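You operate a simulated robot arm through the tools that you are given. There is no shell and no other tool.

The job below is to be done with a simulated robot arm. You get a single attempt, and the scene is never put back.

## Task
Drain the foul purple tank, close its valve, then refill it to 5 L.
Fine: the pump must be on to fill; switch off after.

The check looks at the end state, three seconds after you hand in, the way a careful person would. Anything else that was tipped, shoved, dropped, spilled or broken makes it a failure.

## Robot
A 6-joint arm with a two-finger gripper, fixed in place. Base frame: the origin is at the foot of the arm, x ahead of it, y to its left, z up. Lengths are in mm, angles in degrees, forces in N, time in s.
Its first joint turns from -166.0 to 166.0 degrees. Payload 3.43 kg.
Tool frame: the origin (TCP) lies between the finger pads and is the grasp point; the fingertips stand 20 mm ahead of it; z points along the fingers, y is the line along which they close. The gripper opens to 190 mm. The gripper's body begins 248 mm behind the TCP.
Orientation is that of the tool frame in the base frame, as a unit quaternion [x, y, z, w]. With the fingers straight down and closing along the base's y, the tool's x points along the base's -x, its y along +y and its z along -z.

## Interface
- The arm moves only by the tool step_arm. Its argument "steps" is one flat list of numbers, 7 for each row, row after row: the turn, a rotation vector about the tool's x, y, z in units of 45 degrees (1.0 is 45 degrees), then the shift along the tool's x, y, z in units of 150 mm (1.0 is 150 mm), then the finger opening in mm, from 0 to 190. In form: [wx, wy, wz, x, y, z, grip, wx, wy, wz, x, y, z, grip, ...]. A call has 1 to 20 rows; each row is the pose to reach, as a shift and turn from the pose commanded when the call began, along the tool's axes at that moment. A call with a number of a shift or a turn outside -1 to 1 is refused whole. Rows are played at 5 a second. More than 50 mm and 8.6 degrees between two rows, or a gripper value outside its range, and nothing of the call is played. Where a pose cannot be reached the arm comes as near as it can. A force on the tool above 60 N (or 10 N above the force at the start of the call, whichever is more), or a blocked arm, ends the call early, and 0.2 s more pass. Each finger travels about 153 mm/s and halts on what it meets, pressing with about 43 N; the grip force reading is that of the motor and also rises with nothing between the fingers. The clock runs only during rows and for 0.2 s after the last one: add rows that repeat a pose to give the fingers time. It gives the time, the measured TCP pose, the force on the tool (base axes), the opening and the grip force at its end, in the units of the frame above (readings bear some noise), with the torque about the TCP (base axes, N m) and any sound that the robot's microphone picked up.
- Cameras (640 x 400 px; columns grow to the right, rows downward): "scene" is fixed at [48.9, 649.6, 1456.1]; the picture's right is [-0.69, -0.72, 0.00], its down [-0.30, 0.29, -0.91] and it looks along [0.65, -0.63, -0.42] (base axes); focal length 341 px, centre (320, 200). "wrist" rides on the gripper at [70, -8, -288] in the tool frame; the picture's right is [0.12, 0.99, 0.00], its down [-0.96, 0.12, -0.25] and it looks along [-0.25, 0.03, 0.97] (tool axes); focal length 261 px, centre (320, 200). There is no depth. A picture from a camera that has moved, and an enlarged one, comes with that camera's place and axes in the base frame and with its lens.
- get_image(camera): a new picture of that camera. It takes no simulated time.
- raise_lower(by): slides the trunk up (or, below 0, down) by that many mm; the arm rides with it, the base frame stays. It gives what a move gives, with no picture.
- enlarge(camera, box): a new picture of the part [left, top, right, bottom] of that camera's present view, enlarged. It takes no simulated time.
- sign_off(): hands the job in; it is judged then, once.

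Places have to be worked out from the pictures, the camera data and where the tool is seen. Open the gripper and draw the arm clear of the work before you hand the job in, unless the task says otherwise.

The tools are called after "Call:" as a command line: name --argument value ..., lists and objects as JSON in quotes. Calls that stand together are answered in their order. step_arm: Moves the arm, as the interface text tells. Its arguments: {"type":"object","properties":{"steps":{"type":"array"}},"required":["steps"]} The other tools are called the same way: raise_lower (by) slides the trunk up or down; get_image (camera) takes a picture; enlarge (camera, box) takes an enlarged picture of a part of a camera's view; sign_off () hands the job in.

At the start:

```text
clock: 0.0
eef_pos: [548.1, 317.0, 1271.0]
tcp_rot: [0.001, 1.0, 0.0, 0.0]
wrist_force: [-0.5, -0.4, 1.1]
ft_torque: [0.0, 0.03, 0.04]
finger_gap: 190.1
finger_force: 0.0
trunk travel left (down, up): [-200.0, 240.0]
```

scene: 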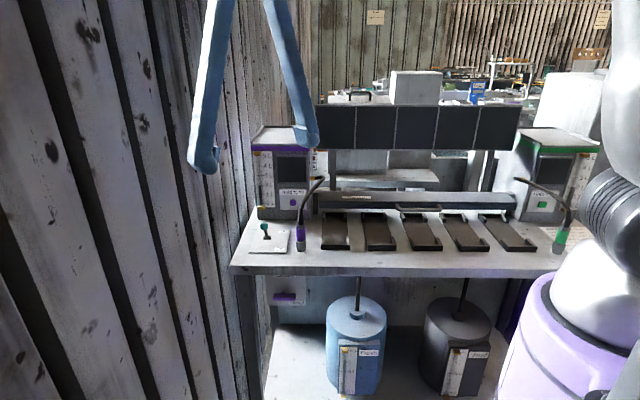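
wrist: 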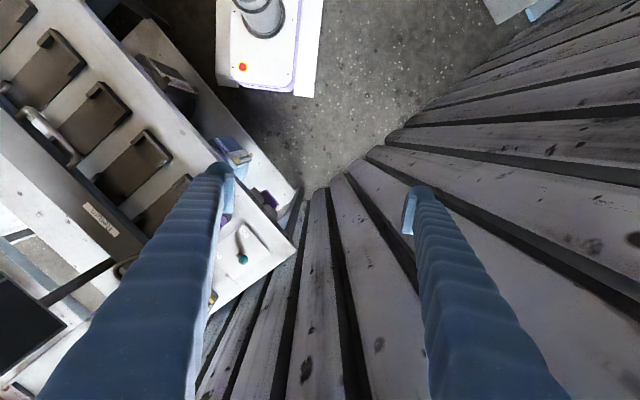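

I start by looking closely at the workstation: there is a purple unit at left, a green unit at right, lower tanks, and a lever plate on the bench. I enlarge parts of the scene to read labels.

Call:
enlarge --camera "scene" --box '[230, 110, 350, 185]'

Call:
enlarge --camera "scene" --box '[230, 180, 350, 255]'

Call:
enlarge --camera "scene" --box '[250, 260, 410, 400]'

Call:
enlarge --camera "scene" --box '[410, 260, 530, 400]'

Call:
enlarge --camera "scene" --box '[490, 120, 610, 260]'

Call:
enlarge --camera "scene" --box '[310, 90, 530, 260]'

Call:
enlarge --camera "scene" --box '[350, 0, 640, 100]'

Call:
enlarge --camera "wrist" --box '[180, 120, 320, 320]'

```text
5.33 times, centred on (290, 148) of scene
camera zoom: at [48.9, 649.6, 1456.1], right [-0.69, -0.72, 0.0], down [-0.3, 0.29, -0.91], along [0.65, -0.63, -0.42], focal length 1817 px, centre (480, 480)
```

zoom: 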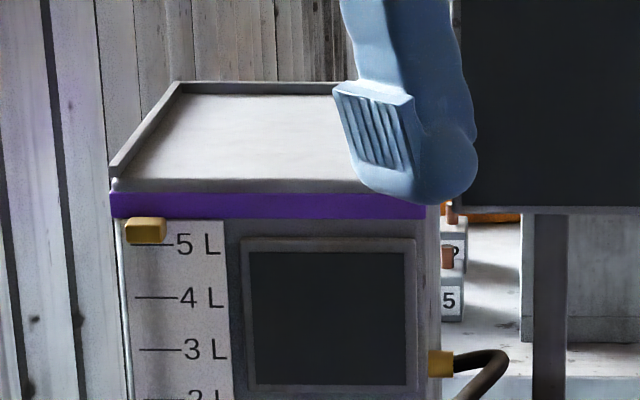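

```text
5.33 times, centred on (290, 218) of scene
camera zoom: at [48.9, 649.6, 1456.1], right [-0.69, -0.72, 0.0], down [-0.3, 0.29, -0.91], along [0.65, -0.63, -0.42], focal length 1817 px, centre (480, 107)
```

zoom: 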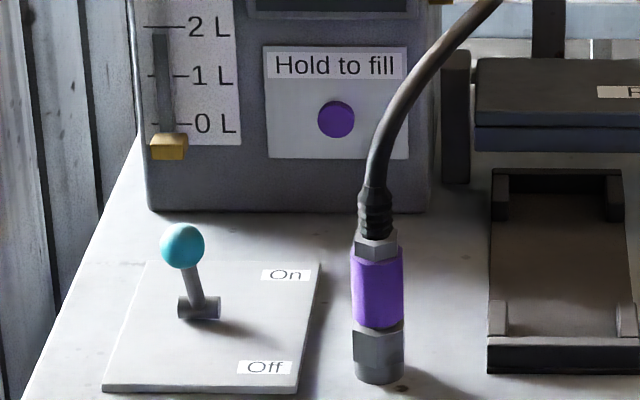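

```text
2.86 times, centred on (330, 330) of scene
camera zoom: at [48.9, 649.6, 1456.1], right [-0.69, -0.72, 0.0], down [-0.3, 0.29, -0.91], along [0.65, -0.63, -0.42], focal length 973 px, centre (291, -171)
```

zoom: 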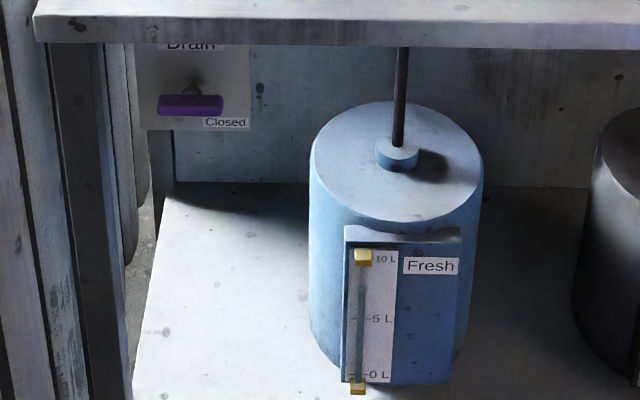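

```text
2.86 times, centred on (470, 330) of scene
camera zoom: at [48.9, 649.6, 1456.1], right [-0.69, -0.72, 0.0], down [-0.3, 0.29, -0.91], along [0.65, -0.63, -0.42], focal length 973 px, centre (-109, -171)
```

zoom: 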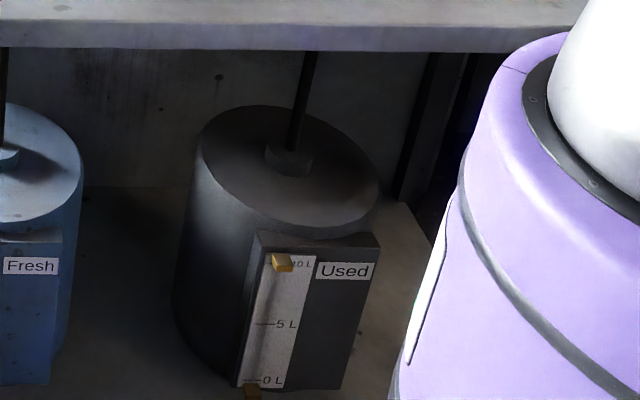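

```text
2.86 times, centred on (550, 190) of scene
camera zoom: at [48.9, 649.6, 1456.1], right [-0.69, -0.72, 0.0], down [-0.3, 0.29, -0.91], along [0.65, -0.63, -0.42], focal length 973 px, centre (-337, 229)
```

zoom: 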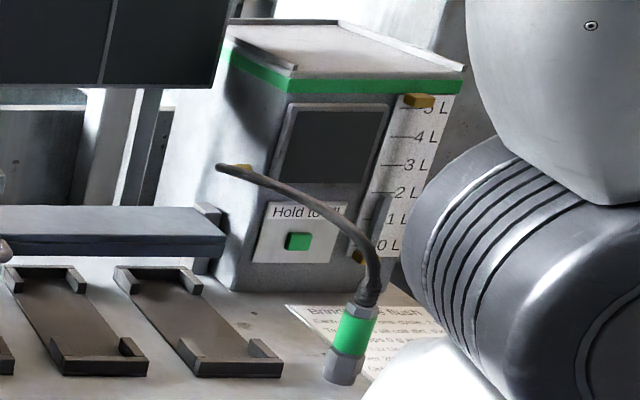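

```text
2.35 times, centred on (420, 175) of scene
camera zoom: at [48.9, 649.6, 1456.1], right [-0.69, -0.72, 0.0], down [-0.3, 0.29, -0.91], along [0.65, -0.63, -0.42], focal length 802 px, centre (85, 259)
```

zoom: 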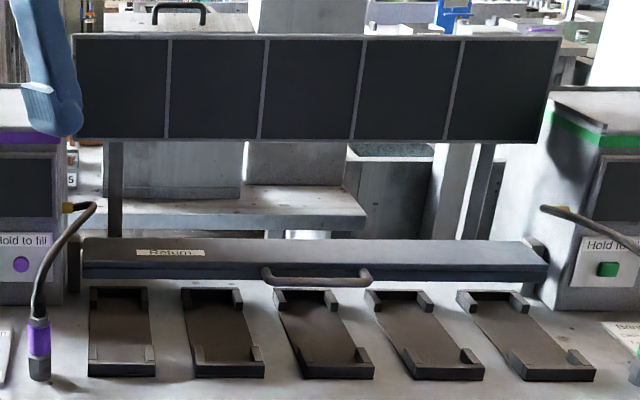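

```text
2.21 times, centred on (495, 50) of scene
camera zoom: at [48.9, 649.6, 1456.1], right [-0.69, -0.72, 0.0], down [-0.3, 0.29, -0.91], along [0.65, -0.63, -0.42], focal length 752 px, centre (-66, 531)
```

zoom: 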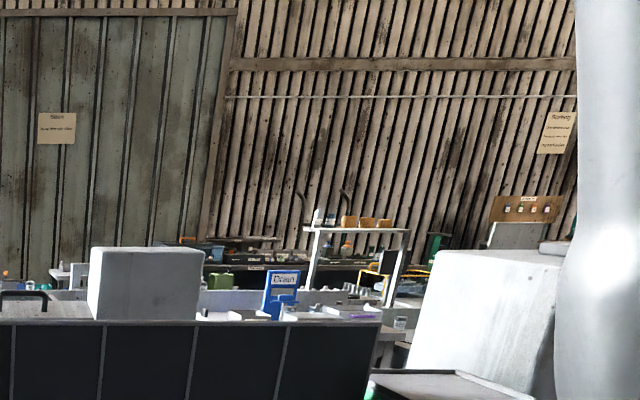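

```text
2.00 times, centred on (250, 220) of wrist
camera zoom: at [477.7, 307.7, 1559.0], right [-0.12, 0.99, 0.0], down [0.96, 0.12, 0.25], along [0.25, 0.03, -0.97], focal length 521 px, centre (460, 160)
```

zoom: 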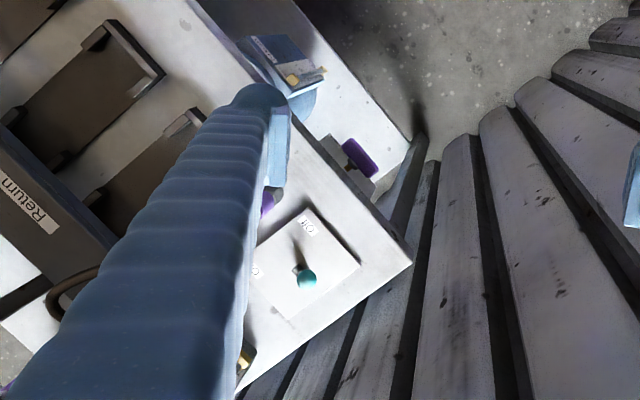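

The purple unit has a "Hold to fill" button and a sight glass, and there's an On/Off lever on the bench and a Drain valve under it. There is a notice near the green unit, so I'll read it and look at the valve and sight glass in more detail.

Call:
enlarge --camera "scene" --box '[580, 215, 640, 265]'

Call:
enlarge --camera "scene" --box '[580, 215, 620, 240]'

Call:
enlarge --camera "scene" --box '[262, 265, 322, 310]'

Call:
enlarge --camera "scene" --box '[250, 145, 280, 215]'

Call:
enlarge --camera "scene" --box '[330, 335, 370, 400]'

Call:
enlarge --camera "scene" --box '[530, 225, 590, 270]'

Call:
enlarge --camera "scene" --box '[590, 0, 640, 35]'

Call:
enlarge --camera "scene" --box '[360, 5, 390, 30]'

```text
8.00 times, centred on (610, 240) of scene
camera zoom: at [48.9, 649.6, 1456.1], right [-0.69, -0.72, 0.0], down [-0.3, 0.29, -0.91], along [0.65, -0.63, -0.42], focal length 2725 px, centre (-2000, -120)
```

zoom: 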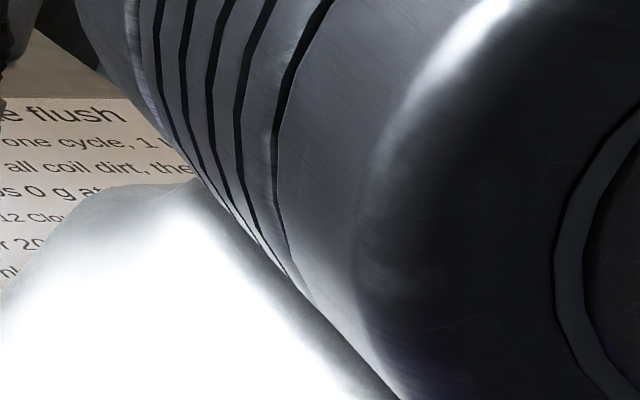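

```text
16.00 times, centred on (600, 228) of scene
camera zoom: at [48.9, 649.6, 1456.1], right [-0.69, -0.72, 0.0], down [-0.3, 0.29, -0.91], along [0.65, -0.63, -0.42], focal length 5450 px, centre (-4160, -240)
```

zoom: 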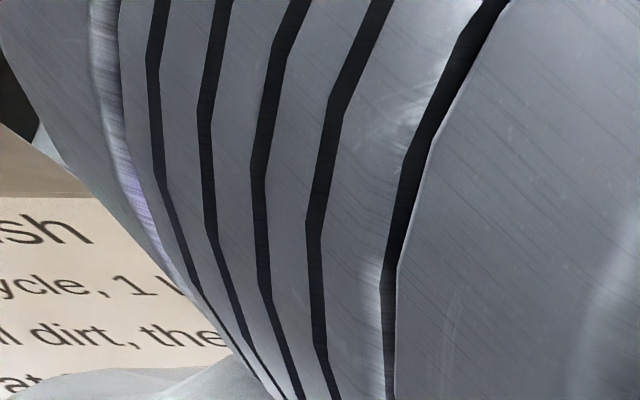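

```text
8.89 times, centred on (292, 288) of scene
camera zoom: at [48.9, 649.6, 1456.1], right [-0.69, -0.72, 0.0], down [-0.3, 0.29, -0.91], along [0.65, -0.63, -0.42], focal length 3028 px, centre (569, -578)
```

zoom: 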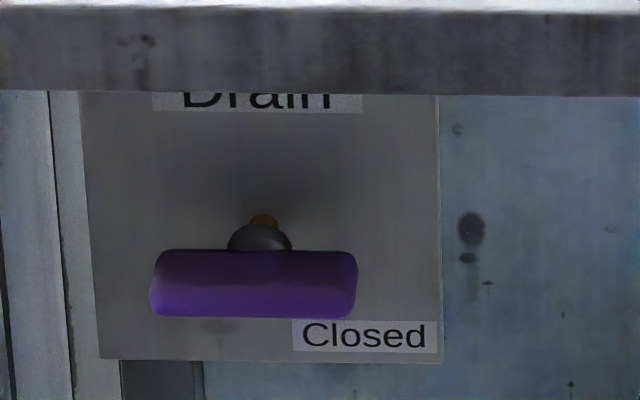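

```text
5.71 times, centred on (265, 180) of scene
camera zoom: at [48.9, 649.6, 1456.1], right [-0.69, -0.72, 0.0], down [-0.3, 0.29, -0.91], along [0.65, -0.63, -0.42], focal length 1946 px, centre (634, 314)
```

zoom: 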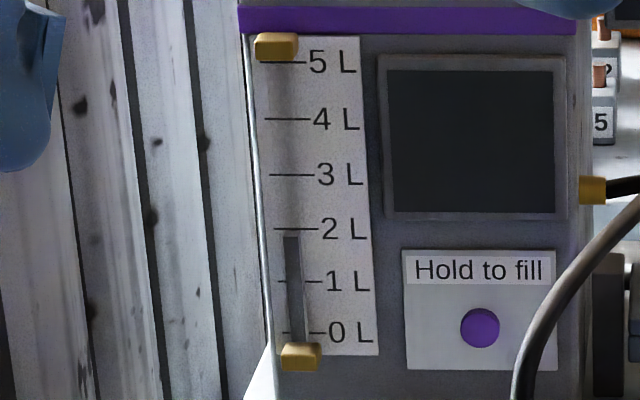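

```text
6.15 times, centred on (350, 368) of scene
camera zoom: at [48.9, 649.6, 1456.1], right [-0.69, -0.72, 0.0], down [-0.3, 0.29, -0.91], along [0.65, -0.63, -0.42], focal length 2096 px, centre (135, -831)
```

zoom: 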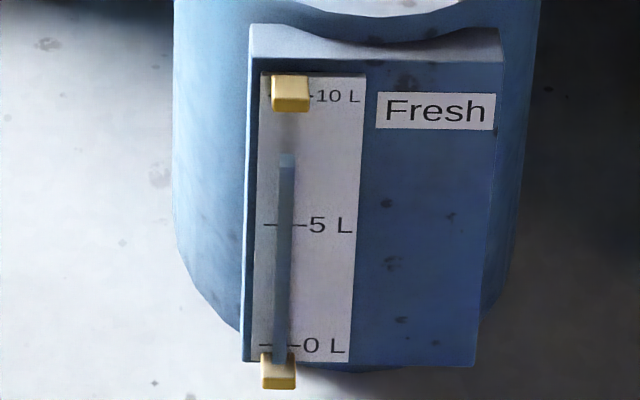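

```text
8.89 times, centred on (560, 248) of scene
camera zoom: at [48.9, 649.6, 1456.1], right [-0.69, -0.72, 0.0], down [-0.3, 0.29, -0.91], along [0.65, -0.63, -0.42], focal length 3028 px, centre (-1813, -222)
```

zoom: 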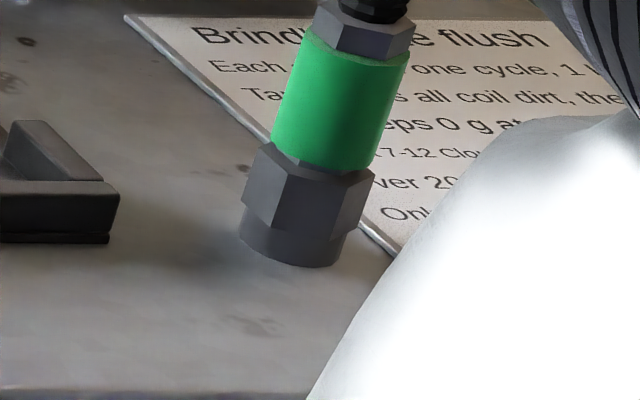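

```text
11.43 times, centred on (615, 18) of scene
camera zoom: at [48.9, 649.6, 1456.1], right [-0.69, -0.72, 0.0], down [-0.3, 0.29, -0.91], along [0.65, -0.63, -0.42], focal length 3893 px, centre (-3051, 2286)
```

zoom: 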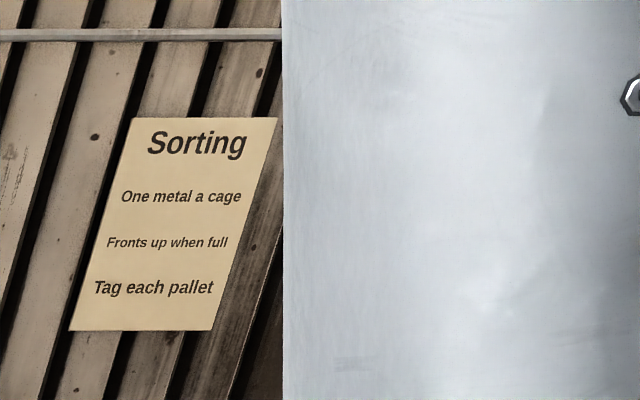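

```text
16.00 times, centred on (375, 18) of scene
camera zoom: at [48.9, 649.6, 1456.1], right [-0.69, -0.72, 0.0], down [-0.3, 0.29, -0.91], along [0.65, -0.63, -0.42], focal length 5450 px, centre (-560, 3120)
```

zoom: 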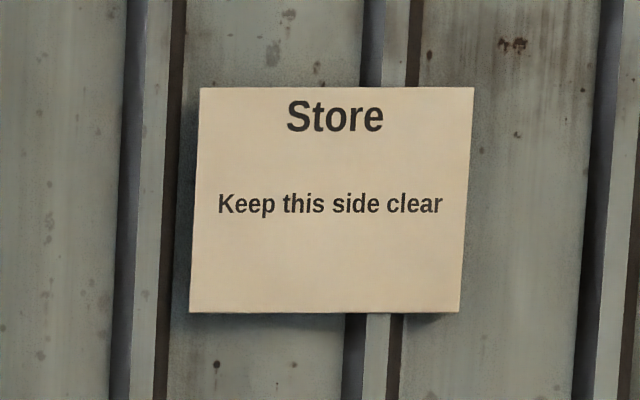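

By triangulation the lever ball is at about (808, 152, 959), tilted toward "Off", and the lever plate's front-left corner is at about (815, 208, 884). I'll enlarge the wrist view further around the drain handle and lever.

Call:
enlarge --camera "wrist" --box '[235, 170, 305, 230]'

Call:
enlarge --camera "wrist" --box '[215, 210, 305, 300]'

Call:
enlarge --camera "scene" --box '[435, 340, 495, 400]'

```text
6.67 times, centred on (270, 200) of wrist
camera zoom: at [477.7, 307.7, 1559.0], right [-0.12, 0.99, 0.0], down [0.96, 0.12, 0.25], along [0.25, 0.03, -0.97], focal length 1738 px, centre (653, 200)
```

zoom: 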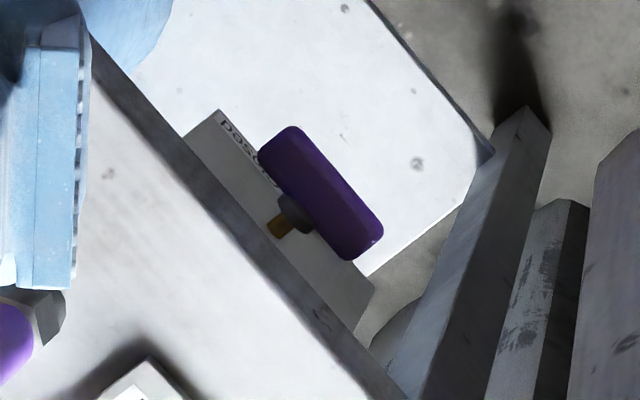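

```text
4.44 times, centred on (260, 255) of wrist
camera zoom: at [477.7, 307.7, 1559.0], right [-0.12, 0.99, 0.0], down [0.96, 0.12, 0.25], along [0.25, 0.03, -0.97], focal length 1158 px, centre (587, -44)
```

zoom: 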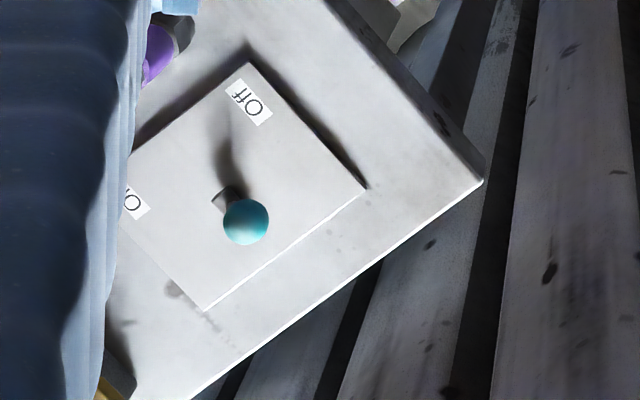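

```text
6.67 times, centred on (465, 370) of scene
camera zoom: at [48.9, 649.6, 1456.1], right [-0.69, -0.72, 0.0], down [-0.3, 0.29, -0.91], along [0.65, -0.63, -0.42], focal length 2271 px, centre (-647, -933)
```

zoom: 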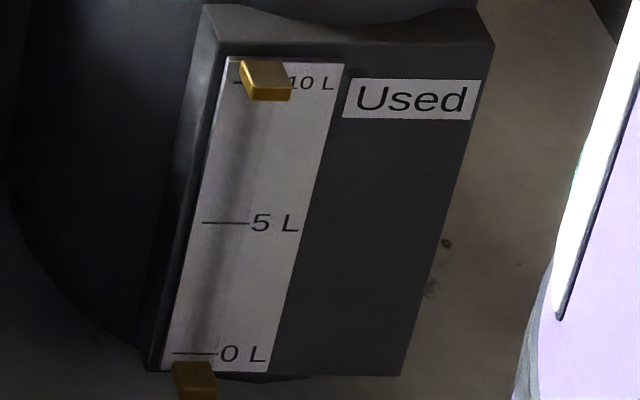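

The Used tank is empty, Fresh is at about 7.8 L, the purple tank is at about 1.9 L, the valve handle is horizontal ("Closed"), and the lever is tilted to "Off". To get close views I yaw the tool 45° so it lines up with the bench.

Call:
step_arm --steps '[0, 0, 0.17, 0, 0, 0, 190, 0, 0, 0.34, 0, 0, 0, 190, 0, 0, 0.51, 0, 0, 0, 190, 0, 0, 0.68, 0, 0, 0, 190, 0, 0, 0.85, 0, 0, 0, 190, 0, 0, 1.0, 0, 0, 0, 190]'

```text
clock: 1.4
eef_pos: [548.0, 317.1, 1272.3]
tcp_rot: [0.384, 0.924, 0.0, 0.0]
wrist_force: [-0.1, -0.3, 0.0]
ft_torque: [0.0, -0.02, 0.01]
finger_gap: 190.1
finger_force: 0.1
trunk travel left (down, up): [-200.0, 240.0]
```

The yaw worked. Now I pitch the tool 45° up so the wrist camera looks at the purple tank.

Call:
step_arm --steps '[0, -0.17, 0, 0, 0, 0, 190, 0, -0.34, 0, 0, 0, 0, 190, 0, -0.51, 0, 0, 0, 0, 190, 0, -0.68, 0, 0, 0, 0, 190, 0, -0.85, 0, 0, 0, 0, 190, 0, -1.0, 0, 0, 0, 0, 190]'

Call:
get_image --camera "wrist"

Call:
get_image --camera "scene"

```text
clock: 2.6
eef_pos: [597.0, 219.8, 1264.0]
tcp_rot: [0.436, 0.841, -0.154, 0.28]
wrist_force: [0.2, -1.1, 0.0]
ft_torque: [0.12, 0.09, -0.01]
finger_gap: 190.3
finger_force: 0.0
trunk travel left (down, up): [-200.0, 240.0]
stopped in row 6: the arm was blocked; the commanded pose is now the measured one
```

```text
taken
camera wrist: at [461.2, 405.2, 1449.4], right [0.76, 0.64, -0.09], down [0.46, -0.43, 0.78], along [0.46, -0.63, -0.62], focal length 261 px, centre (320, 200)
```

wrist: 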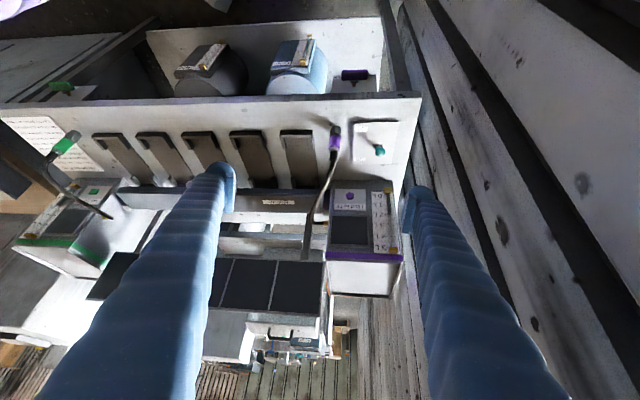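

```text
taken
```

scene: 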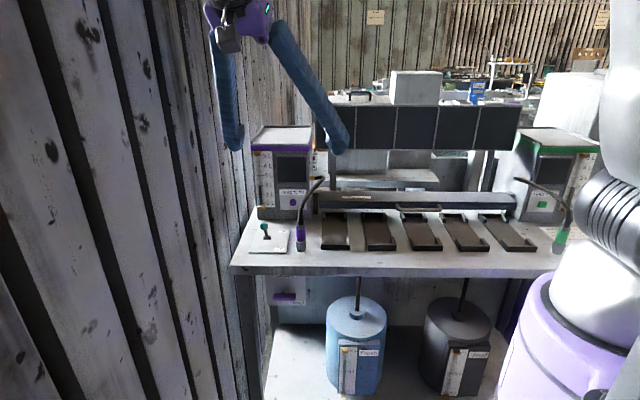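

The arm stopped a bit short (blocked near a limit) but gives a good view of the bench. I enlarge the drain panel, lever, tank front and the notice from here.

Call:
enlarge --camera "wrist" --box '[320, 55, 390, 105]'

Call:
enlarge --camera "wrist" --box '[310, 110, 410, 190]'

Call:
enlarge --camera "wrist" --box '[300, 170, 420, 300]'

Call:
enlarge --camera "wrist" --box '[0, 105, 110, 185]'

Call:
enlarge --camera "scene" --box '[180, 0, 380, 160]'

```text
8.00 times, centred on (355, 80) of wrist
camera zoom: at [461.2, 405.2, 1449.4], right [0.76, 0.64, -0.09], down [0.46, -0.43, 0.78], along [0.46, -0.63, -0.62], focal length 2085 px, centre (40, 1160)
```

zoom: 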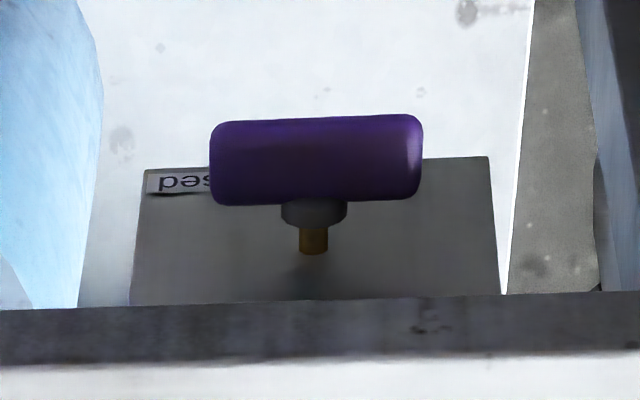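

```text
5.00 times, centred on (360, 150) of wrist
camera zoom: at [461.2, 405.2, 1449.4], right [0.76, 0.64, -0.09], down [0.46, -0.43, 0.78], along [0.46, -0.63, -0.62], focal length 1303 px, centre (120, 450)
```

zoom: 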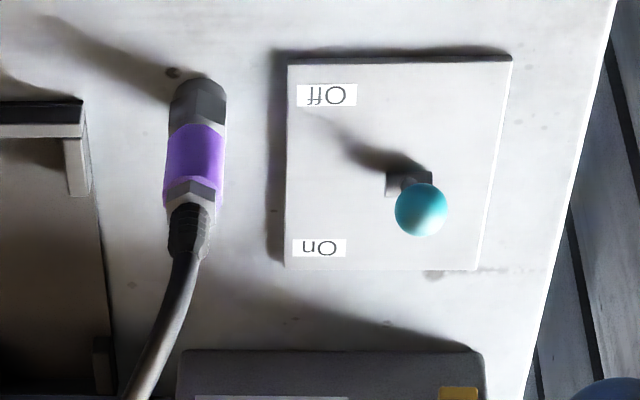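

```text
3.08 times, centred on (360, 235) of wrist
camera zoom: at [461.2, 405.2, 1449.4], right [0.76, 0.64, -0.09], down [0.46, -0.43, 0.78], along [0.46, -0.63, -0.62], focal length 802 px, centre (197, 92)
```

zoom: 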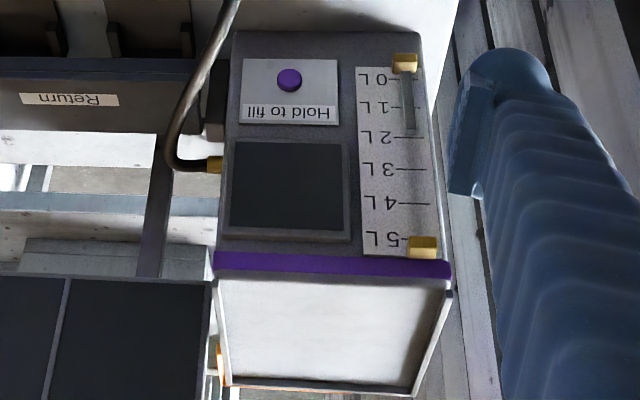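

```text
5.00 times, centred on (55, 145) of wrist
camera zoom: at [461.2, 405.2, 1449.4], right [0.76, 0.64, -0.09], down [0.46, -0.43, 0.78], along [0.46, -0.63, -0.62], focal length 1303 px, centre (1645, 475)
```

zoom: 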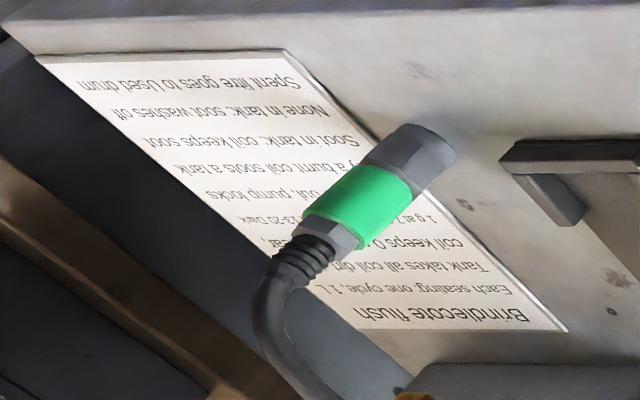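

```text
2.50 times, centred on (280, 80) of scene
camera zoom: at [48.9, 649.6, 1456.1], right [-0.69, -0.72, 0.0], down [-0.3, 0.29, -0.91], along [0.65, -0.63, -0.42], focal length 852 px, centre (420, 500)
```

zoom: 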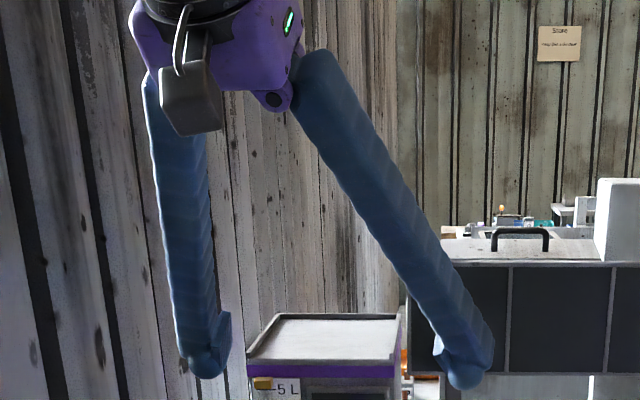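

The handle bar is at about (695, 177, 773), sitting 31 mm off its panel (v≈397) and just below the bench's front edge. I want a low frontal view of the panel, so I straighten the tool to a clean 30° pitch along the bench's depth and then descend in front of the bench.

Call:
step_arm --steps '[-0.047, 0.053, -0.059, 0.127, 0.061, -0.098, 190, -0.093, 0.106, -0.118, 0.255, 0.121, -0.196, 190, -0.1396, 0.1592, -0.1763, 0.382, 0.182, -0.294, 190, -0.1396, 0.1592, -0.1763, 0.382, 0.182, -0.294, 190]'

```text
clock: 3.8
eef_pos: [590.9, 264.8, 1254.1]
tcp_rot: [0.39, 0.883, -0.114, 0.234]
wrist_force: [0.6, 0.5, -0.3]
ft_torque: [-0.04, 0.07, -0.07]
finger_gap: 190.2
finger_force: 0.1
trunk travel left (down, up): [-200.0, 240.0]
stopped in row 4: the arm was blocked; the commanded pose is now the measured one
```

It stopped slightly short again, apparently a wrist limit at this height. I lower the trunk by 200 mm, since all the work is lower down anyway (nothing lies beneath the tool there).

Call:
raise_lower --by -200

```text
clock: 6.0
eef_pos: [590.4, 265.3, 1055.9]
tcp_rot: [0.391, 0.883, -0.114, 0.234]
wrist_force: [-0.6, 0.6, 0.3]
ft_torque: [0.03, -0.02, -0.02]
finger_gap: 190.1
finger_force: 0.0
trunk travel left (down, up): [0.0, 440.0]
```

Trunk lowering worked with the pose kept. Now I descend a further 140 mm straight down in front of the bench (TCP v≈230, bench front v≈372, so 130 mm clear).

Call:
step_arm --steps '[0, 0, 0, 0.117, 0.004, 0.202, 190, 0, 0, 0, 0.234, 0.009, 0.404, 190, 0, 0, 0, 0.352, 0.013, 0.605, 190, 0, 0, 0, 0.469, 0.017, 0.807, 190]'

```text
clock: 7.0
eef_pos: [587.7, 270.0, 917.2]
tcp_rot: [0.388, 0.884, -0.111, 0.236]
wrist_force: [-0.5, -0.6, 0.6]
ft_torque: [0.08, 0.02, 0.01]
finger_gap: 189.8
finger_force: 0.1
trunk travel left (down, up): [0.0, 440.0]
```

Descent is smooth. I go down another ~137 mm and slightly further back to get a low view of the drain panel.

Call:
step_arm --steps '[0, 0, 0, 0.151, 0.02, 0.176, 190, 0, 0, 0, 0.302, 0.04, 0.352, 190, 0, 0, 0, 0.453, 0.059, 0.529, 190, 0, 0, 0, 0.604, 0.079, 0.705, 190]'

Call:
get_image --camera "wrist"

Call:
get_image --camera "scene"

```text
clock: 8.0
eef_pos: [578.0, 292.4, 779.2]
tcp_rot: [0.388, 0.884, -0.11, 0.235]
wrist_force: [0.0, 0.1, -0.5]
ft_torque: [0.08, 0.02, 0.03]
finger_gap: 190.0
finger_force: 0.0
trunk travel left (down, up): [0.0, 440.0]
```

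```text
taken
camera wrist: at [435.4, 440.2, 993.4], right [0.66, 0.74, -0.07], down [0.57, -0.44, 0.69], along [0.49, -0.5, -0.72], focal length 261 px, centre (320, 200)
```

wrist: 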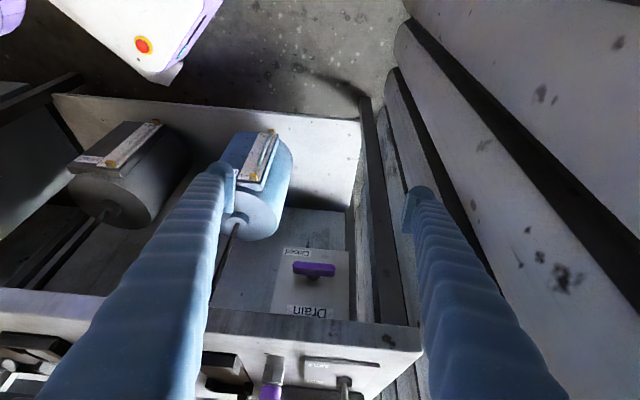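

```text
taken
```

scene: 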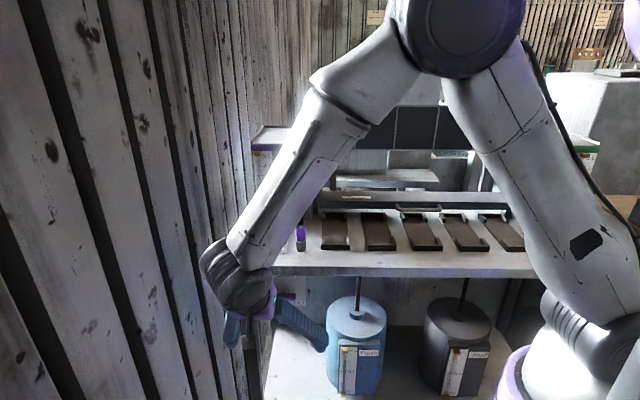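

Now the panel is visible frontally. I enlarge it to read its labels.

Call:
enlarge --camera "wrist" --box '[250, 230, 370, 330]'

Call:
enlarge --camera "wrist" --box '[280, 240, 340, 290]'

Call:
enlarge --camera "wrist" --box '[260, 330, 420, 400]'

```text
4.00 times, centred on (310, 280) of wrist
camera zoom: at [435.4, 440.2, 993.4], right [0.66, 0.74, -0.07], down [0.57, -0.44, 0.69], along [0.49, -0.5, -0.72], focal length 1043 px, centre (360, -120)
```

zoom: 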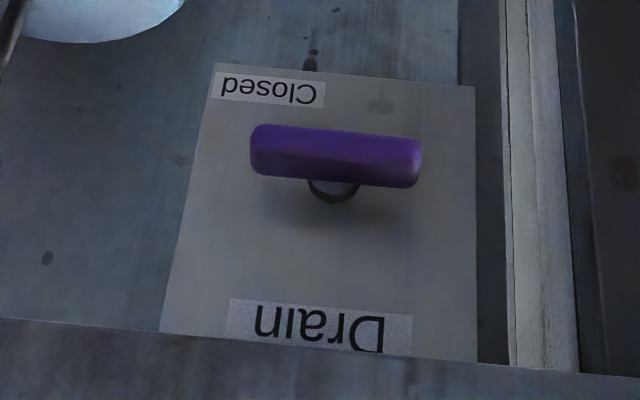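

```text
8.00 times, centred on (310, 265) of wrist
camera zoom: at [435.4, 440.2, 993.4], right [0.66, 0.74, -0.07], down [0.57, -0.44, 0.69], along [0.49, -0.5, -0.72], focal length 2085 px, centre (400, -320)
```

zoom: 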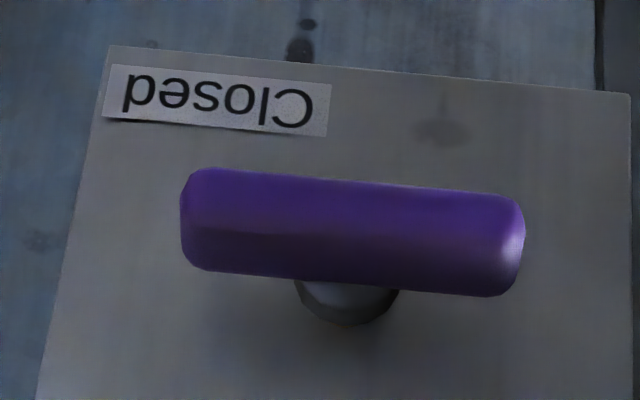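

```text
4.00 times, centred on (340, 365) of wrist
camera zoom: at [435.4, 440.2, 993.4], right [0.66, 0.74, -0.07], down [0.57, -0.44, 0.69], along [0.49, -0.5, -0.72], focal length 1043 px, centre (240, -460)
```

zoom: 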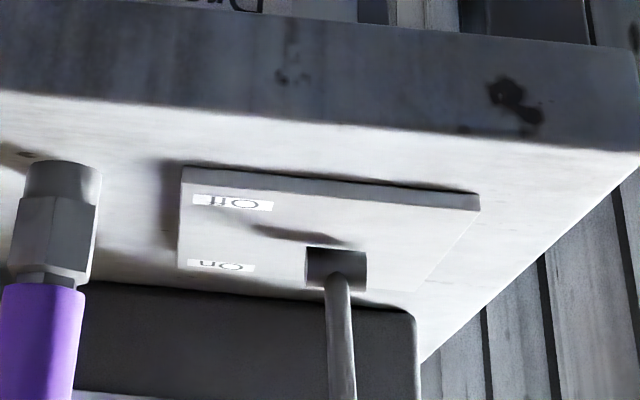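

The panel shows a T-handle lying horizontal at "Closed", its axis normal to the panel; the "Open" marking isn't visible. I close the fingers and move to a spot in front of the bar's left end (u≈-658), tip height ≈798, still 70 mm in front of the bench edge.

Call:
step_arm --steps '[0, 0, 0, 0, 0, 0, 100, 0, 0, 0, 0, 0, 0, 40, 0, 0, 0, 0, 0, 0, 0, -0.021, 0.001, -0.021, 0, 0, 0, 0, -0.042, 0.002, -0.042, -0.154, 0.077, 0.02, 0, -0.042, 0.002, -0.042, -0.308, 0.153, 0.039, 0, -0.042, 0.002, -0.042, -0.463, 0.23, 0.058, 0, -0.042, 0.002, -0.042, -0.617, 0.307, 0.078, 0]'

Call:
get_image --camera "wrist"

Call:
get_image --camera "scene"

```text
clock: 9.8
eef_pos: [670.7, 262.8, 817.9]
tcp_rot: [0.371, 0.892, -0.1, 0.238]
wrist_force: [0.5, 0.2, -0.1]
ft_torque: [-0.02, 0.03, -0.01]
finger_gap: 0.2
finger_force: 34.2
trunk travel left (down, up): [0.0, 440.0]
```

```text
taken
camera wrist: at [520.8, 401.4, 1031.5], right [0.63, 0.77, -0.06], down [0.58, -0.42, 0.7], along [0.51, -0.47, -0.72], focal length 261 px, centre (320, 200)
```

wrist: 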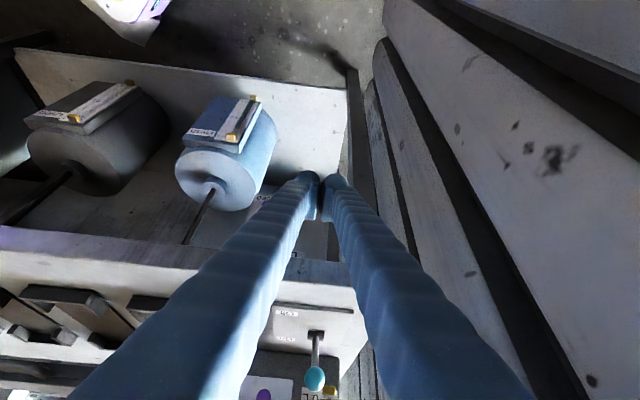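

```text
taken
```

scene: 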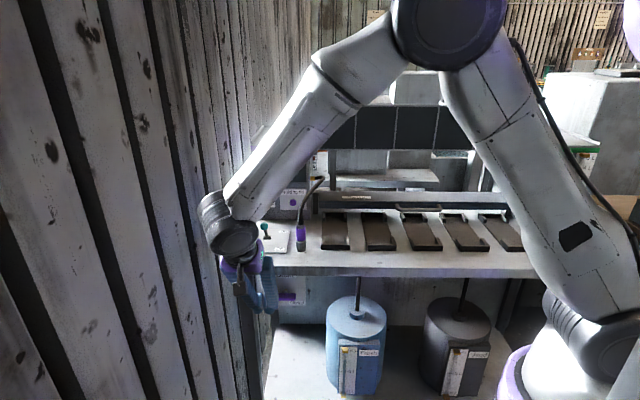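

Pose reached: tip at about u=-660, v=298, z=801. I check the tip against the handle in both views before advancing.

Call:
enlarge --camera "scene" --box '[200, 220, 330, 330]'

Call:
enlarge --camera "wrist" --box '[260, 140, 380, 270]'

```text
3.64 times, centred on (265, 275) of scene
camera zoom: at [48.9, 649.6, 1456.1], right [-0.69, -0.72, 0.0], down [-0.3, 0.29, -0.91], along [0.65, -0.63, -0.42], focal length 1239 px, centre (520, -73)
```

zoom: 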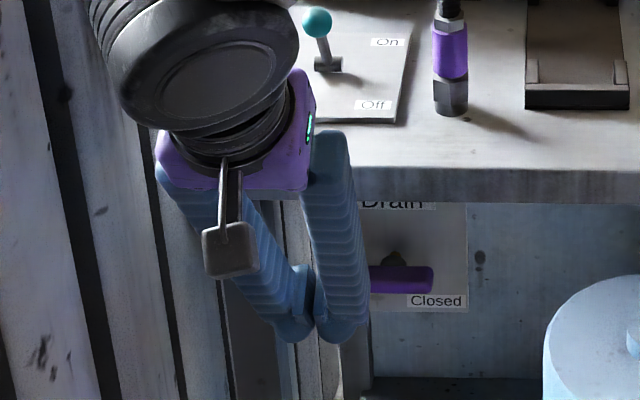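

```text
3.08 times, centred on (320, 205) of wrist
camera zoom: at [520.8, 401.4, 1031.5], right [0.63, 0.77, -0.06], down [0.58, -0.42, 0.7], along [0.51, -0.47, -0.72], focal length 802 px, centre (320, 185)
```

zoom: 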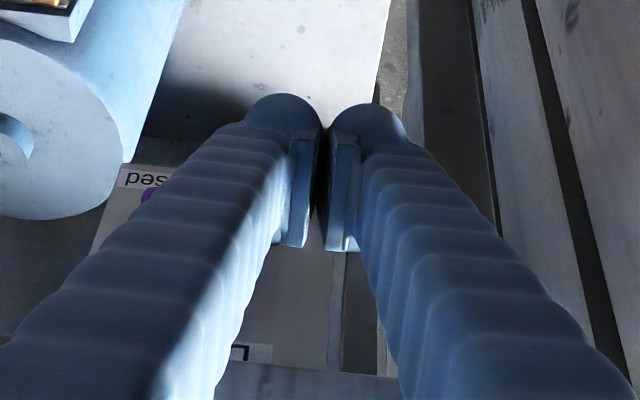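

The finger tips are rounded, each about 28 mm thick, with the closing plane at the TCP. I now slide in along the bench depth to hover just above the bar's left end (tip z≈797, below the bench's underside, about 11 mm clear of its edge).

Call:
step_arm --steps '[0, 0, 0, -0.095, 0.009, 0.062, 0, 0, 0, 0, -0.19, 0.019, 0.124, 0, 0, 0, 0, -0.286, 0.028, 0.185, 0, 0, 0, 0, -0.381, 0.037, 0.247, 0]'

Call:
enlarge --camera "scene" --box '[220, 220, 330, 320]'

Call:
enlarge --camera "wrist" --box '[260, 140, 380, 270]'

```text
clock: 10.8
eef_pos: [724.8, 219.7, 812.7]
tcp_rot: [0.371, 0.892, -0.099, 0.239]
wrist_force: [-0.7, 0.0, -0.3]
ft_torque: [-0.01, -0.04, 0.0]
finger_gap: 0.3
finger_force: 34.8
trunk travel left (down, up): [0.0, 440.0]
```

```text
4.00 times, centred on (275, 270) of scene
camera zoom: at [48.9, 649.6, 1456.1], right [-0.69, -0.72, 0.0], down [-0.3, 0.29, -0.91], along [0.65, -0.63, -0.42], focal length 1362 px, centre (500, -80)
```

zoom: 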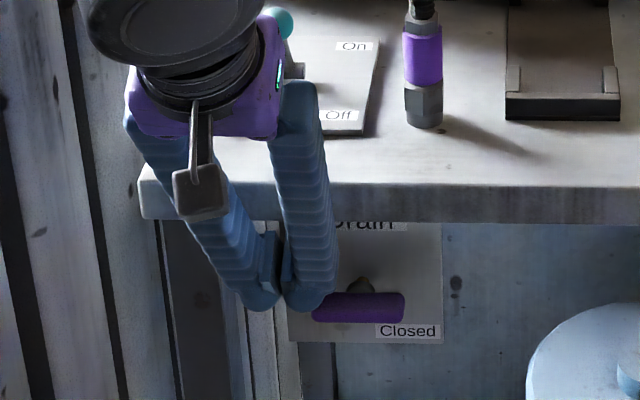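

```text
3.08 times, centred on (320, 205) of wrist
camera zoom: at [573.5, 357.6, 1027.9], right [0.63, 0.77, -0.06], down [0.58, -0.42, 0.7], along [0.51, -0.47, -0.72], focal length 802 px, centre (320, 185)
```

zoom: 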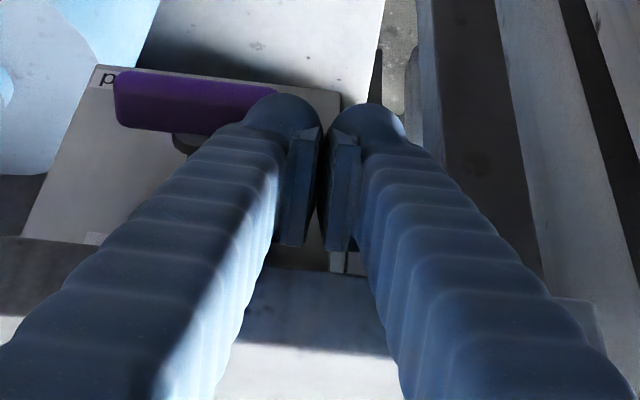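

The tip is over the bar's left end. I shift 6 mm inward and push down about 25 mm in small steps to turn the handle counter-clockwise, watching the force.

Call:
step_arm --steps '[0, 0, 0, 0, -0.04, 0, 0, 0, 0, 0, 0.0167, -0.04, 0.0289, 0, 0, 0, 0, 0.0333, -0.04, 0.0577, 0, 0, 0, 0, 0.05, -0.04, 0.0866, 0, 0, 0, 0, 0.0667, -0.04, 0.1155, 0, 0, 0, 0, 0.0833, -0.04, 0.1443, 0]'

Call:
enlarge --camera "scene" --box '[220, 220, 330, 320]'

Call:
enlarge --camera "wrist" --box '[260, 140, 380, 270]'

```text
clock: 12.2
eef_pos: [718.9, 215.5, 788.4]
tcp_rot: [0.37, 0.892, -0.099, 0.24]
wrist_force: [-0.3, 0.2, -0.2]
ft_torque: [-0.01, 0.01, -0.01]
finger_gap: 0.0
finger_force: 34.2
trunk travel left (down, up): [0.0, 440.0]
```

```text
4.00 times, centred on (275, 270) of scene
camera zoom: at [48.9, 649.6, 1456.1], right [-0.69, -0.72, 0.0], down [-0.3, 0.29, -0.91], along [0.65, -0.63, -0.42], focal length 1362 px, centre (500, -80)
```

zoom: 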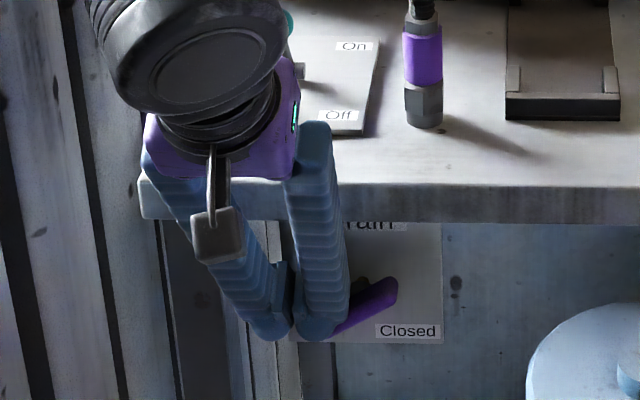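

```text
3.08 times, centred on (320, 205) of wrist
camera zoom: at [568.3, 353.0, 1001.5], right [0.63, 0.77, -0.06], down [0.58, -0.42, 0.69], along [0.51, -0.47, -0.72], focal length 802 px, centre (320, 185)
```

zoom: 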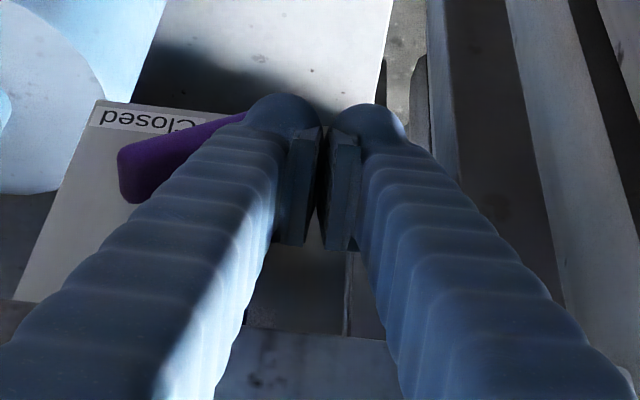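

The handle turns counter-clockwise with almost no resistance (about 30° so far). I continue down and then sweep right to bring it to vertical.

Call:
step_arm --steps '[0, 0, 0, 0.02, 0, 0.0346, 0, 0, 0, 0, 0.04, 0, 0.0693, 0, 0, 0, 0, 0.06, 0, 0.1039, 0, 0, 0, 0, 0.08, 0, 0.1386, 0, 0, 0, 0, 0.09, -0.027, 0.156, 0, 0, 0, 0, 0.1, -0.053, 0.173, 0, 0, 0, 0, 0.107, -0.073, 0.185, 0]'

Call:
enlarge --camera "scene" --box '[220, 220, 330, 320]'

Call:
enlarge --camera "wrist" --box '[260, 140, 380, 270]'

```text
clock: 13.8
eef_pos: [714.6, 209.2, 758.5]
tcp_rot: [0.37, 0.892, -0.096, 0.241]
wrist_force: [27.2, 23.4, 24.4]
ft_torque: [-0.92, 1.25, -0.13]
finger_gap: 0.0
finger_force: 34.0
trunk travel left (down, up): [0.0, 440.0]
```

```text
4.00 times, centred on (275, 270) of scene
camera zoom: at [48.9, 649.6, 1456.1], right [-0.69, -0.72, 0.0], down [-0.3, 0.29, -0.91], along [0.65, -0.63, -0.42], focal length 1362 px, centre (500, -80)
```

zoom: 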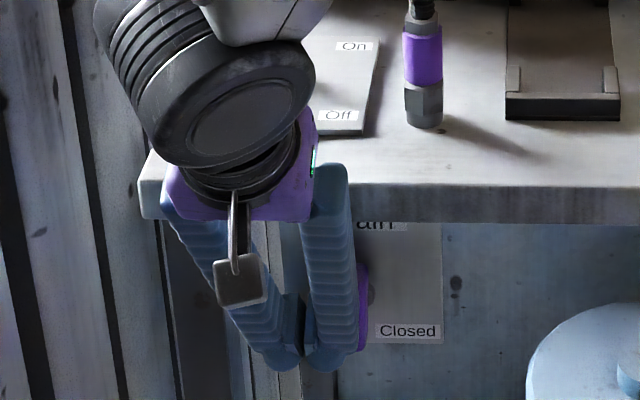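

```text
3.08 times, centred on (320, 205) of wrist
camera zoom: at [562.3, 346.9, 972.0], right [0.63, 0.78, -0.05], down [0.58, -0.42, 0.7], along [0.52, -0.47, -0.72], focal length 802 px, centre (320, 185)
```

zoom: 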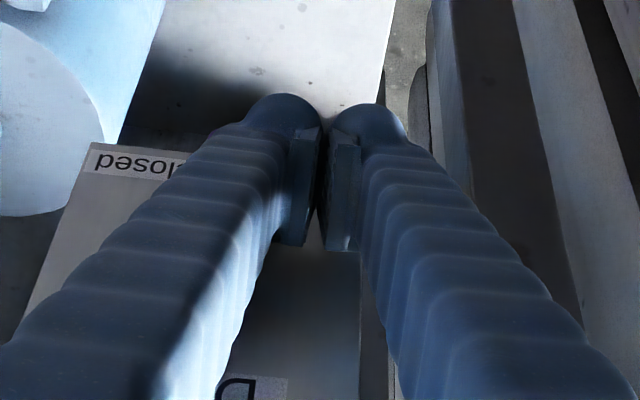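

The reaction of about 40 N indicates the handle has reached its stop, now vertical. I ease off to the left by 6 mm and retract straight back out from under the bench to look.

Call:
step_arm --steps '[0, 0, 0, 0, 0.04, 0, 0, 0, 0, 0, 0.11, 0.05, -0.06, 0, 0, 0, 0, 0.22, 0.05, -0.127, 0, 0, 0, 0, 0.34, 0.05, -0.196, 0, 0, 0, 0, 0.46, 0.05, -0.266, 0]'

Call:
enlarge --camera "scene" --box '[230, 250, 330, 320]'

Call:
get_image --camera "wrist"

Call:
enlarge --camera "scene" --box '[430, 330, 500, 400]'

```text
clock: 15.0
eef_pos: [660.0, 268.0, 755.0]
tcp_rot: [0.37, 0.892, -0.1, 0.239]
wrist_force: [0.3, -0.1, -0.4]
ft_torque: [0.02, 0.0, -0.03]
finger_gap: 0.2
finger_force: 34.3
trunk travel left (down, up): [0.0, 440.0]
```

```text
5.71 times, centred on (280, 285) of scene
camera zoom: at [48.9, 649.6, 1456.1], right [-0.69, -0.72, 0.0], down [-0.3, 0.29, -0.91], along [0.65, -0.63, -0.42], focal length 1946 px, centre (549, -286)
```

zoom: 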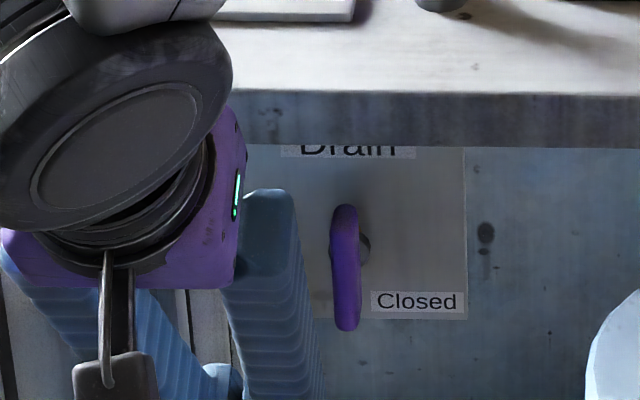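

```text
taken
camera wrist: at [509.0, 406.7, 969.6], right [0.63, 0.77, -0.06], down [0.58, -0.42, 0.69], along [0.51, -0.47, -0.72], focal length 261 px, centre (320, 200)
```

wrist: 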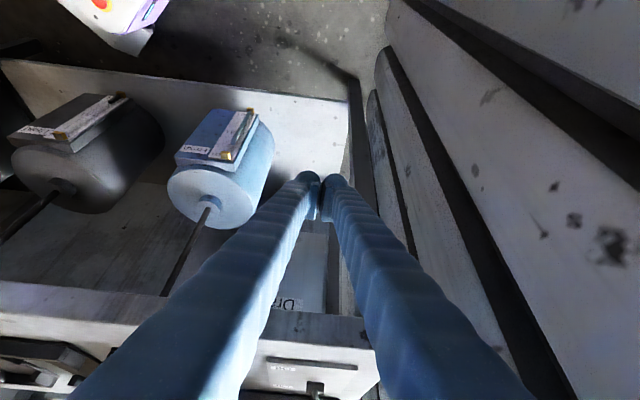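

```text
5.71 times, centred on (465, 365) of scene
camera zoom: at [48.9, 649.6, 1456.1], right [-0.69, -0.72, 0.0], down [-0.3, 0.29, -0.91], along [0.65, -0.63, -0.42], focal length 1946 px, centre (-509, -743)
```

zoom: 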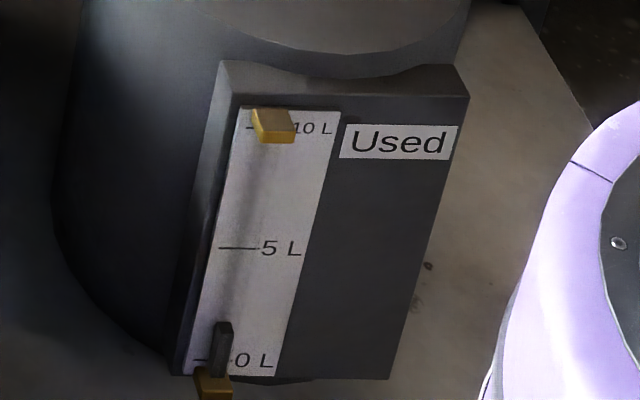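

The handle is vertical and the Used drum is already rising, so the tank is draining. I wait a few seconds and check the purple tank's sight glass.

Call:
step_arm --steps '[0, 0, 0, 0, 0, 0, 0, 0, 0, 0, 0, 0, 0, 0, 0, 0, 0, 0, 0, 0, 0, 0, 0, 0, 0, 0, 0, 0, 0, 0, 0, 0, 0, 0, 0, 0, 0, 0, 0, 0, 0, 0, 0, 0, 0, 0, 0, 0, 0, 0, 0, 0, 0, 0, 0, 0, 0, 0, 0, 0, 0, 0, 0, 0, 0, 0, 0, 0, 0, 0]'

Call:
get_image --camera "scene"

Call:
enlarge --camera "scene" --box '[245, 140, 305, 220]'

Call:
enlarge --camera "scene" --box '[430, 330, 500, 400]'

```text
clock: 17.2
eef_pos: [660.9, 268.5, 755.6]
tcp_rot: [0.37, 0.892, -0.099, 0.239]
wrist_force: [0.5, -0.5, -0.3]
ft_torque: [0.02, 0.02, 0.01]
finger_gap: 0.0
finger_force: 34.0
trunk travel left (down, up): [0.0, 440.0]
```

```text
taken
```

scene: 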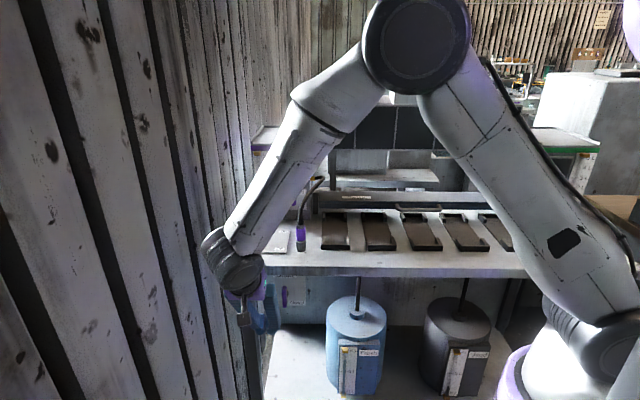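

```text
5.00 times, centred on (275, 180) of scene
camera zoom: at [48.9, 649.6, 1456.1], right [-0.69, -0.72, 0.0], down [-0.3, 0.29, -0.91], along [0.65, -0.63, -0.42], focal length 1703 px, centre (545, 300)
```

zoom: 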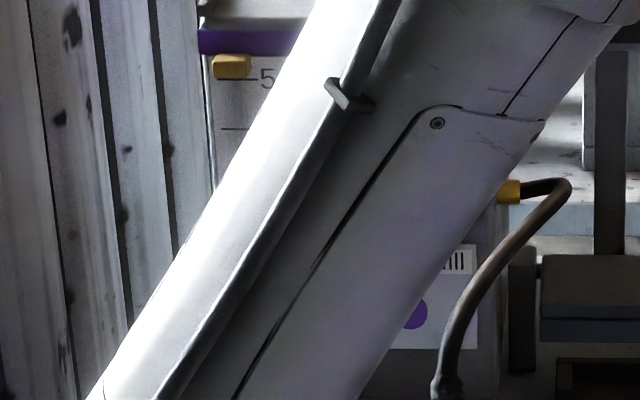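

```text
5.71 times, centred on (465, 365) of scene
camera zoom: at [48.9, 649.6, 1456.1], right [-0.69, -0.72, 0.0], down [-0.3, 0.29, -0.91], along [0.65, -0.63, -0.42], focal length 1946 px, centre (-509, -743)
```

zoom: 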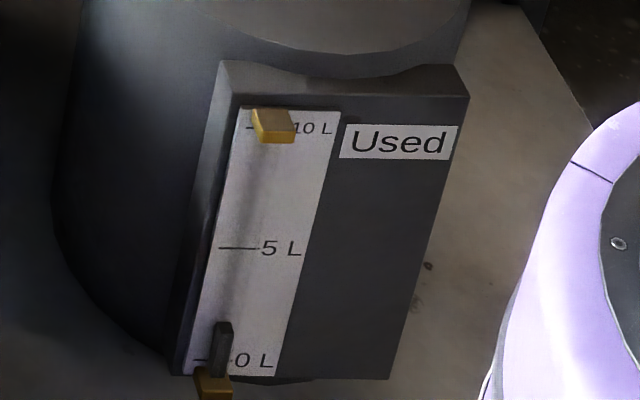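

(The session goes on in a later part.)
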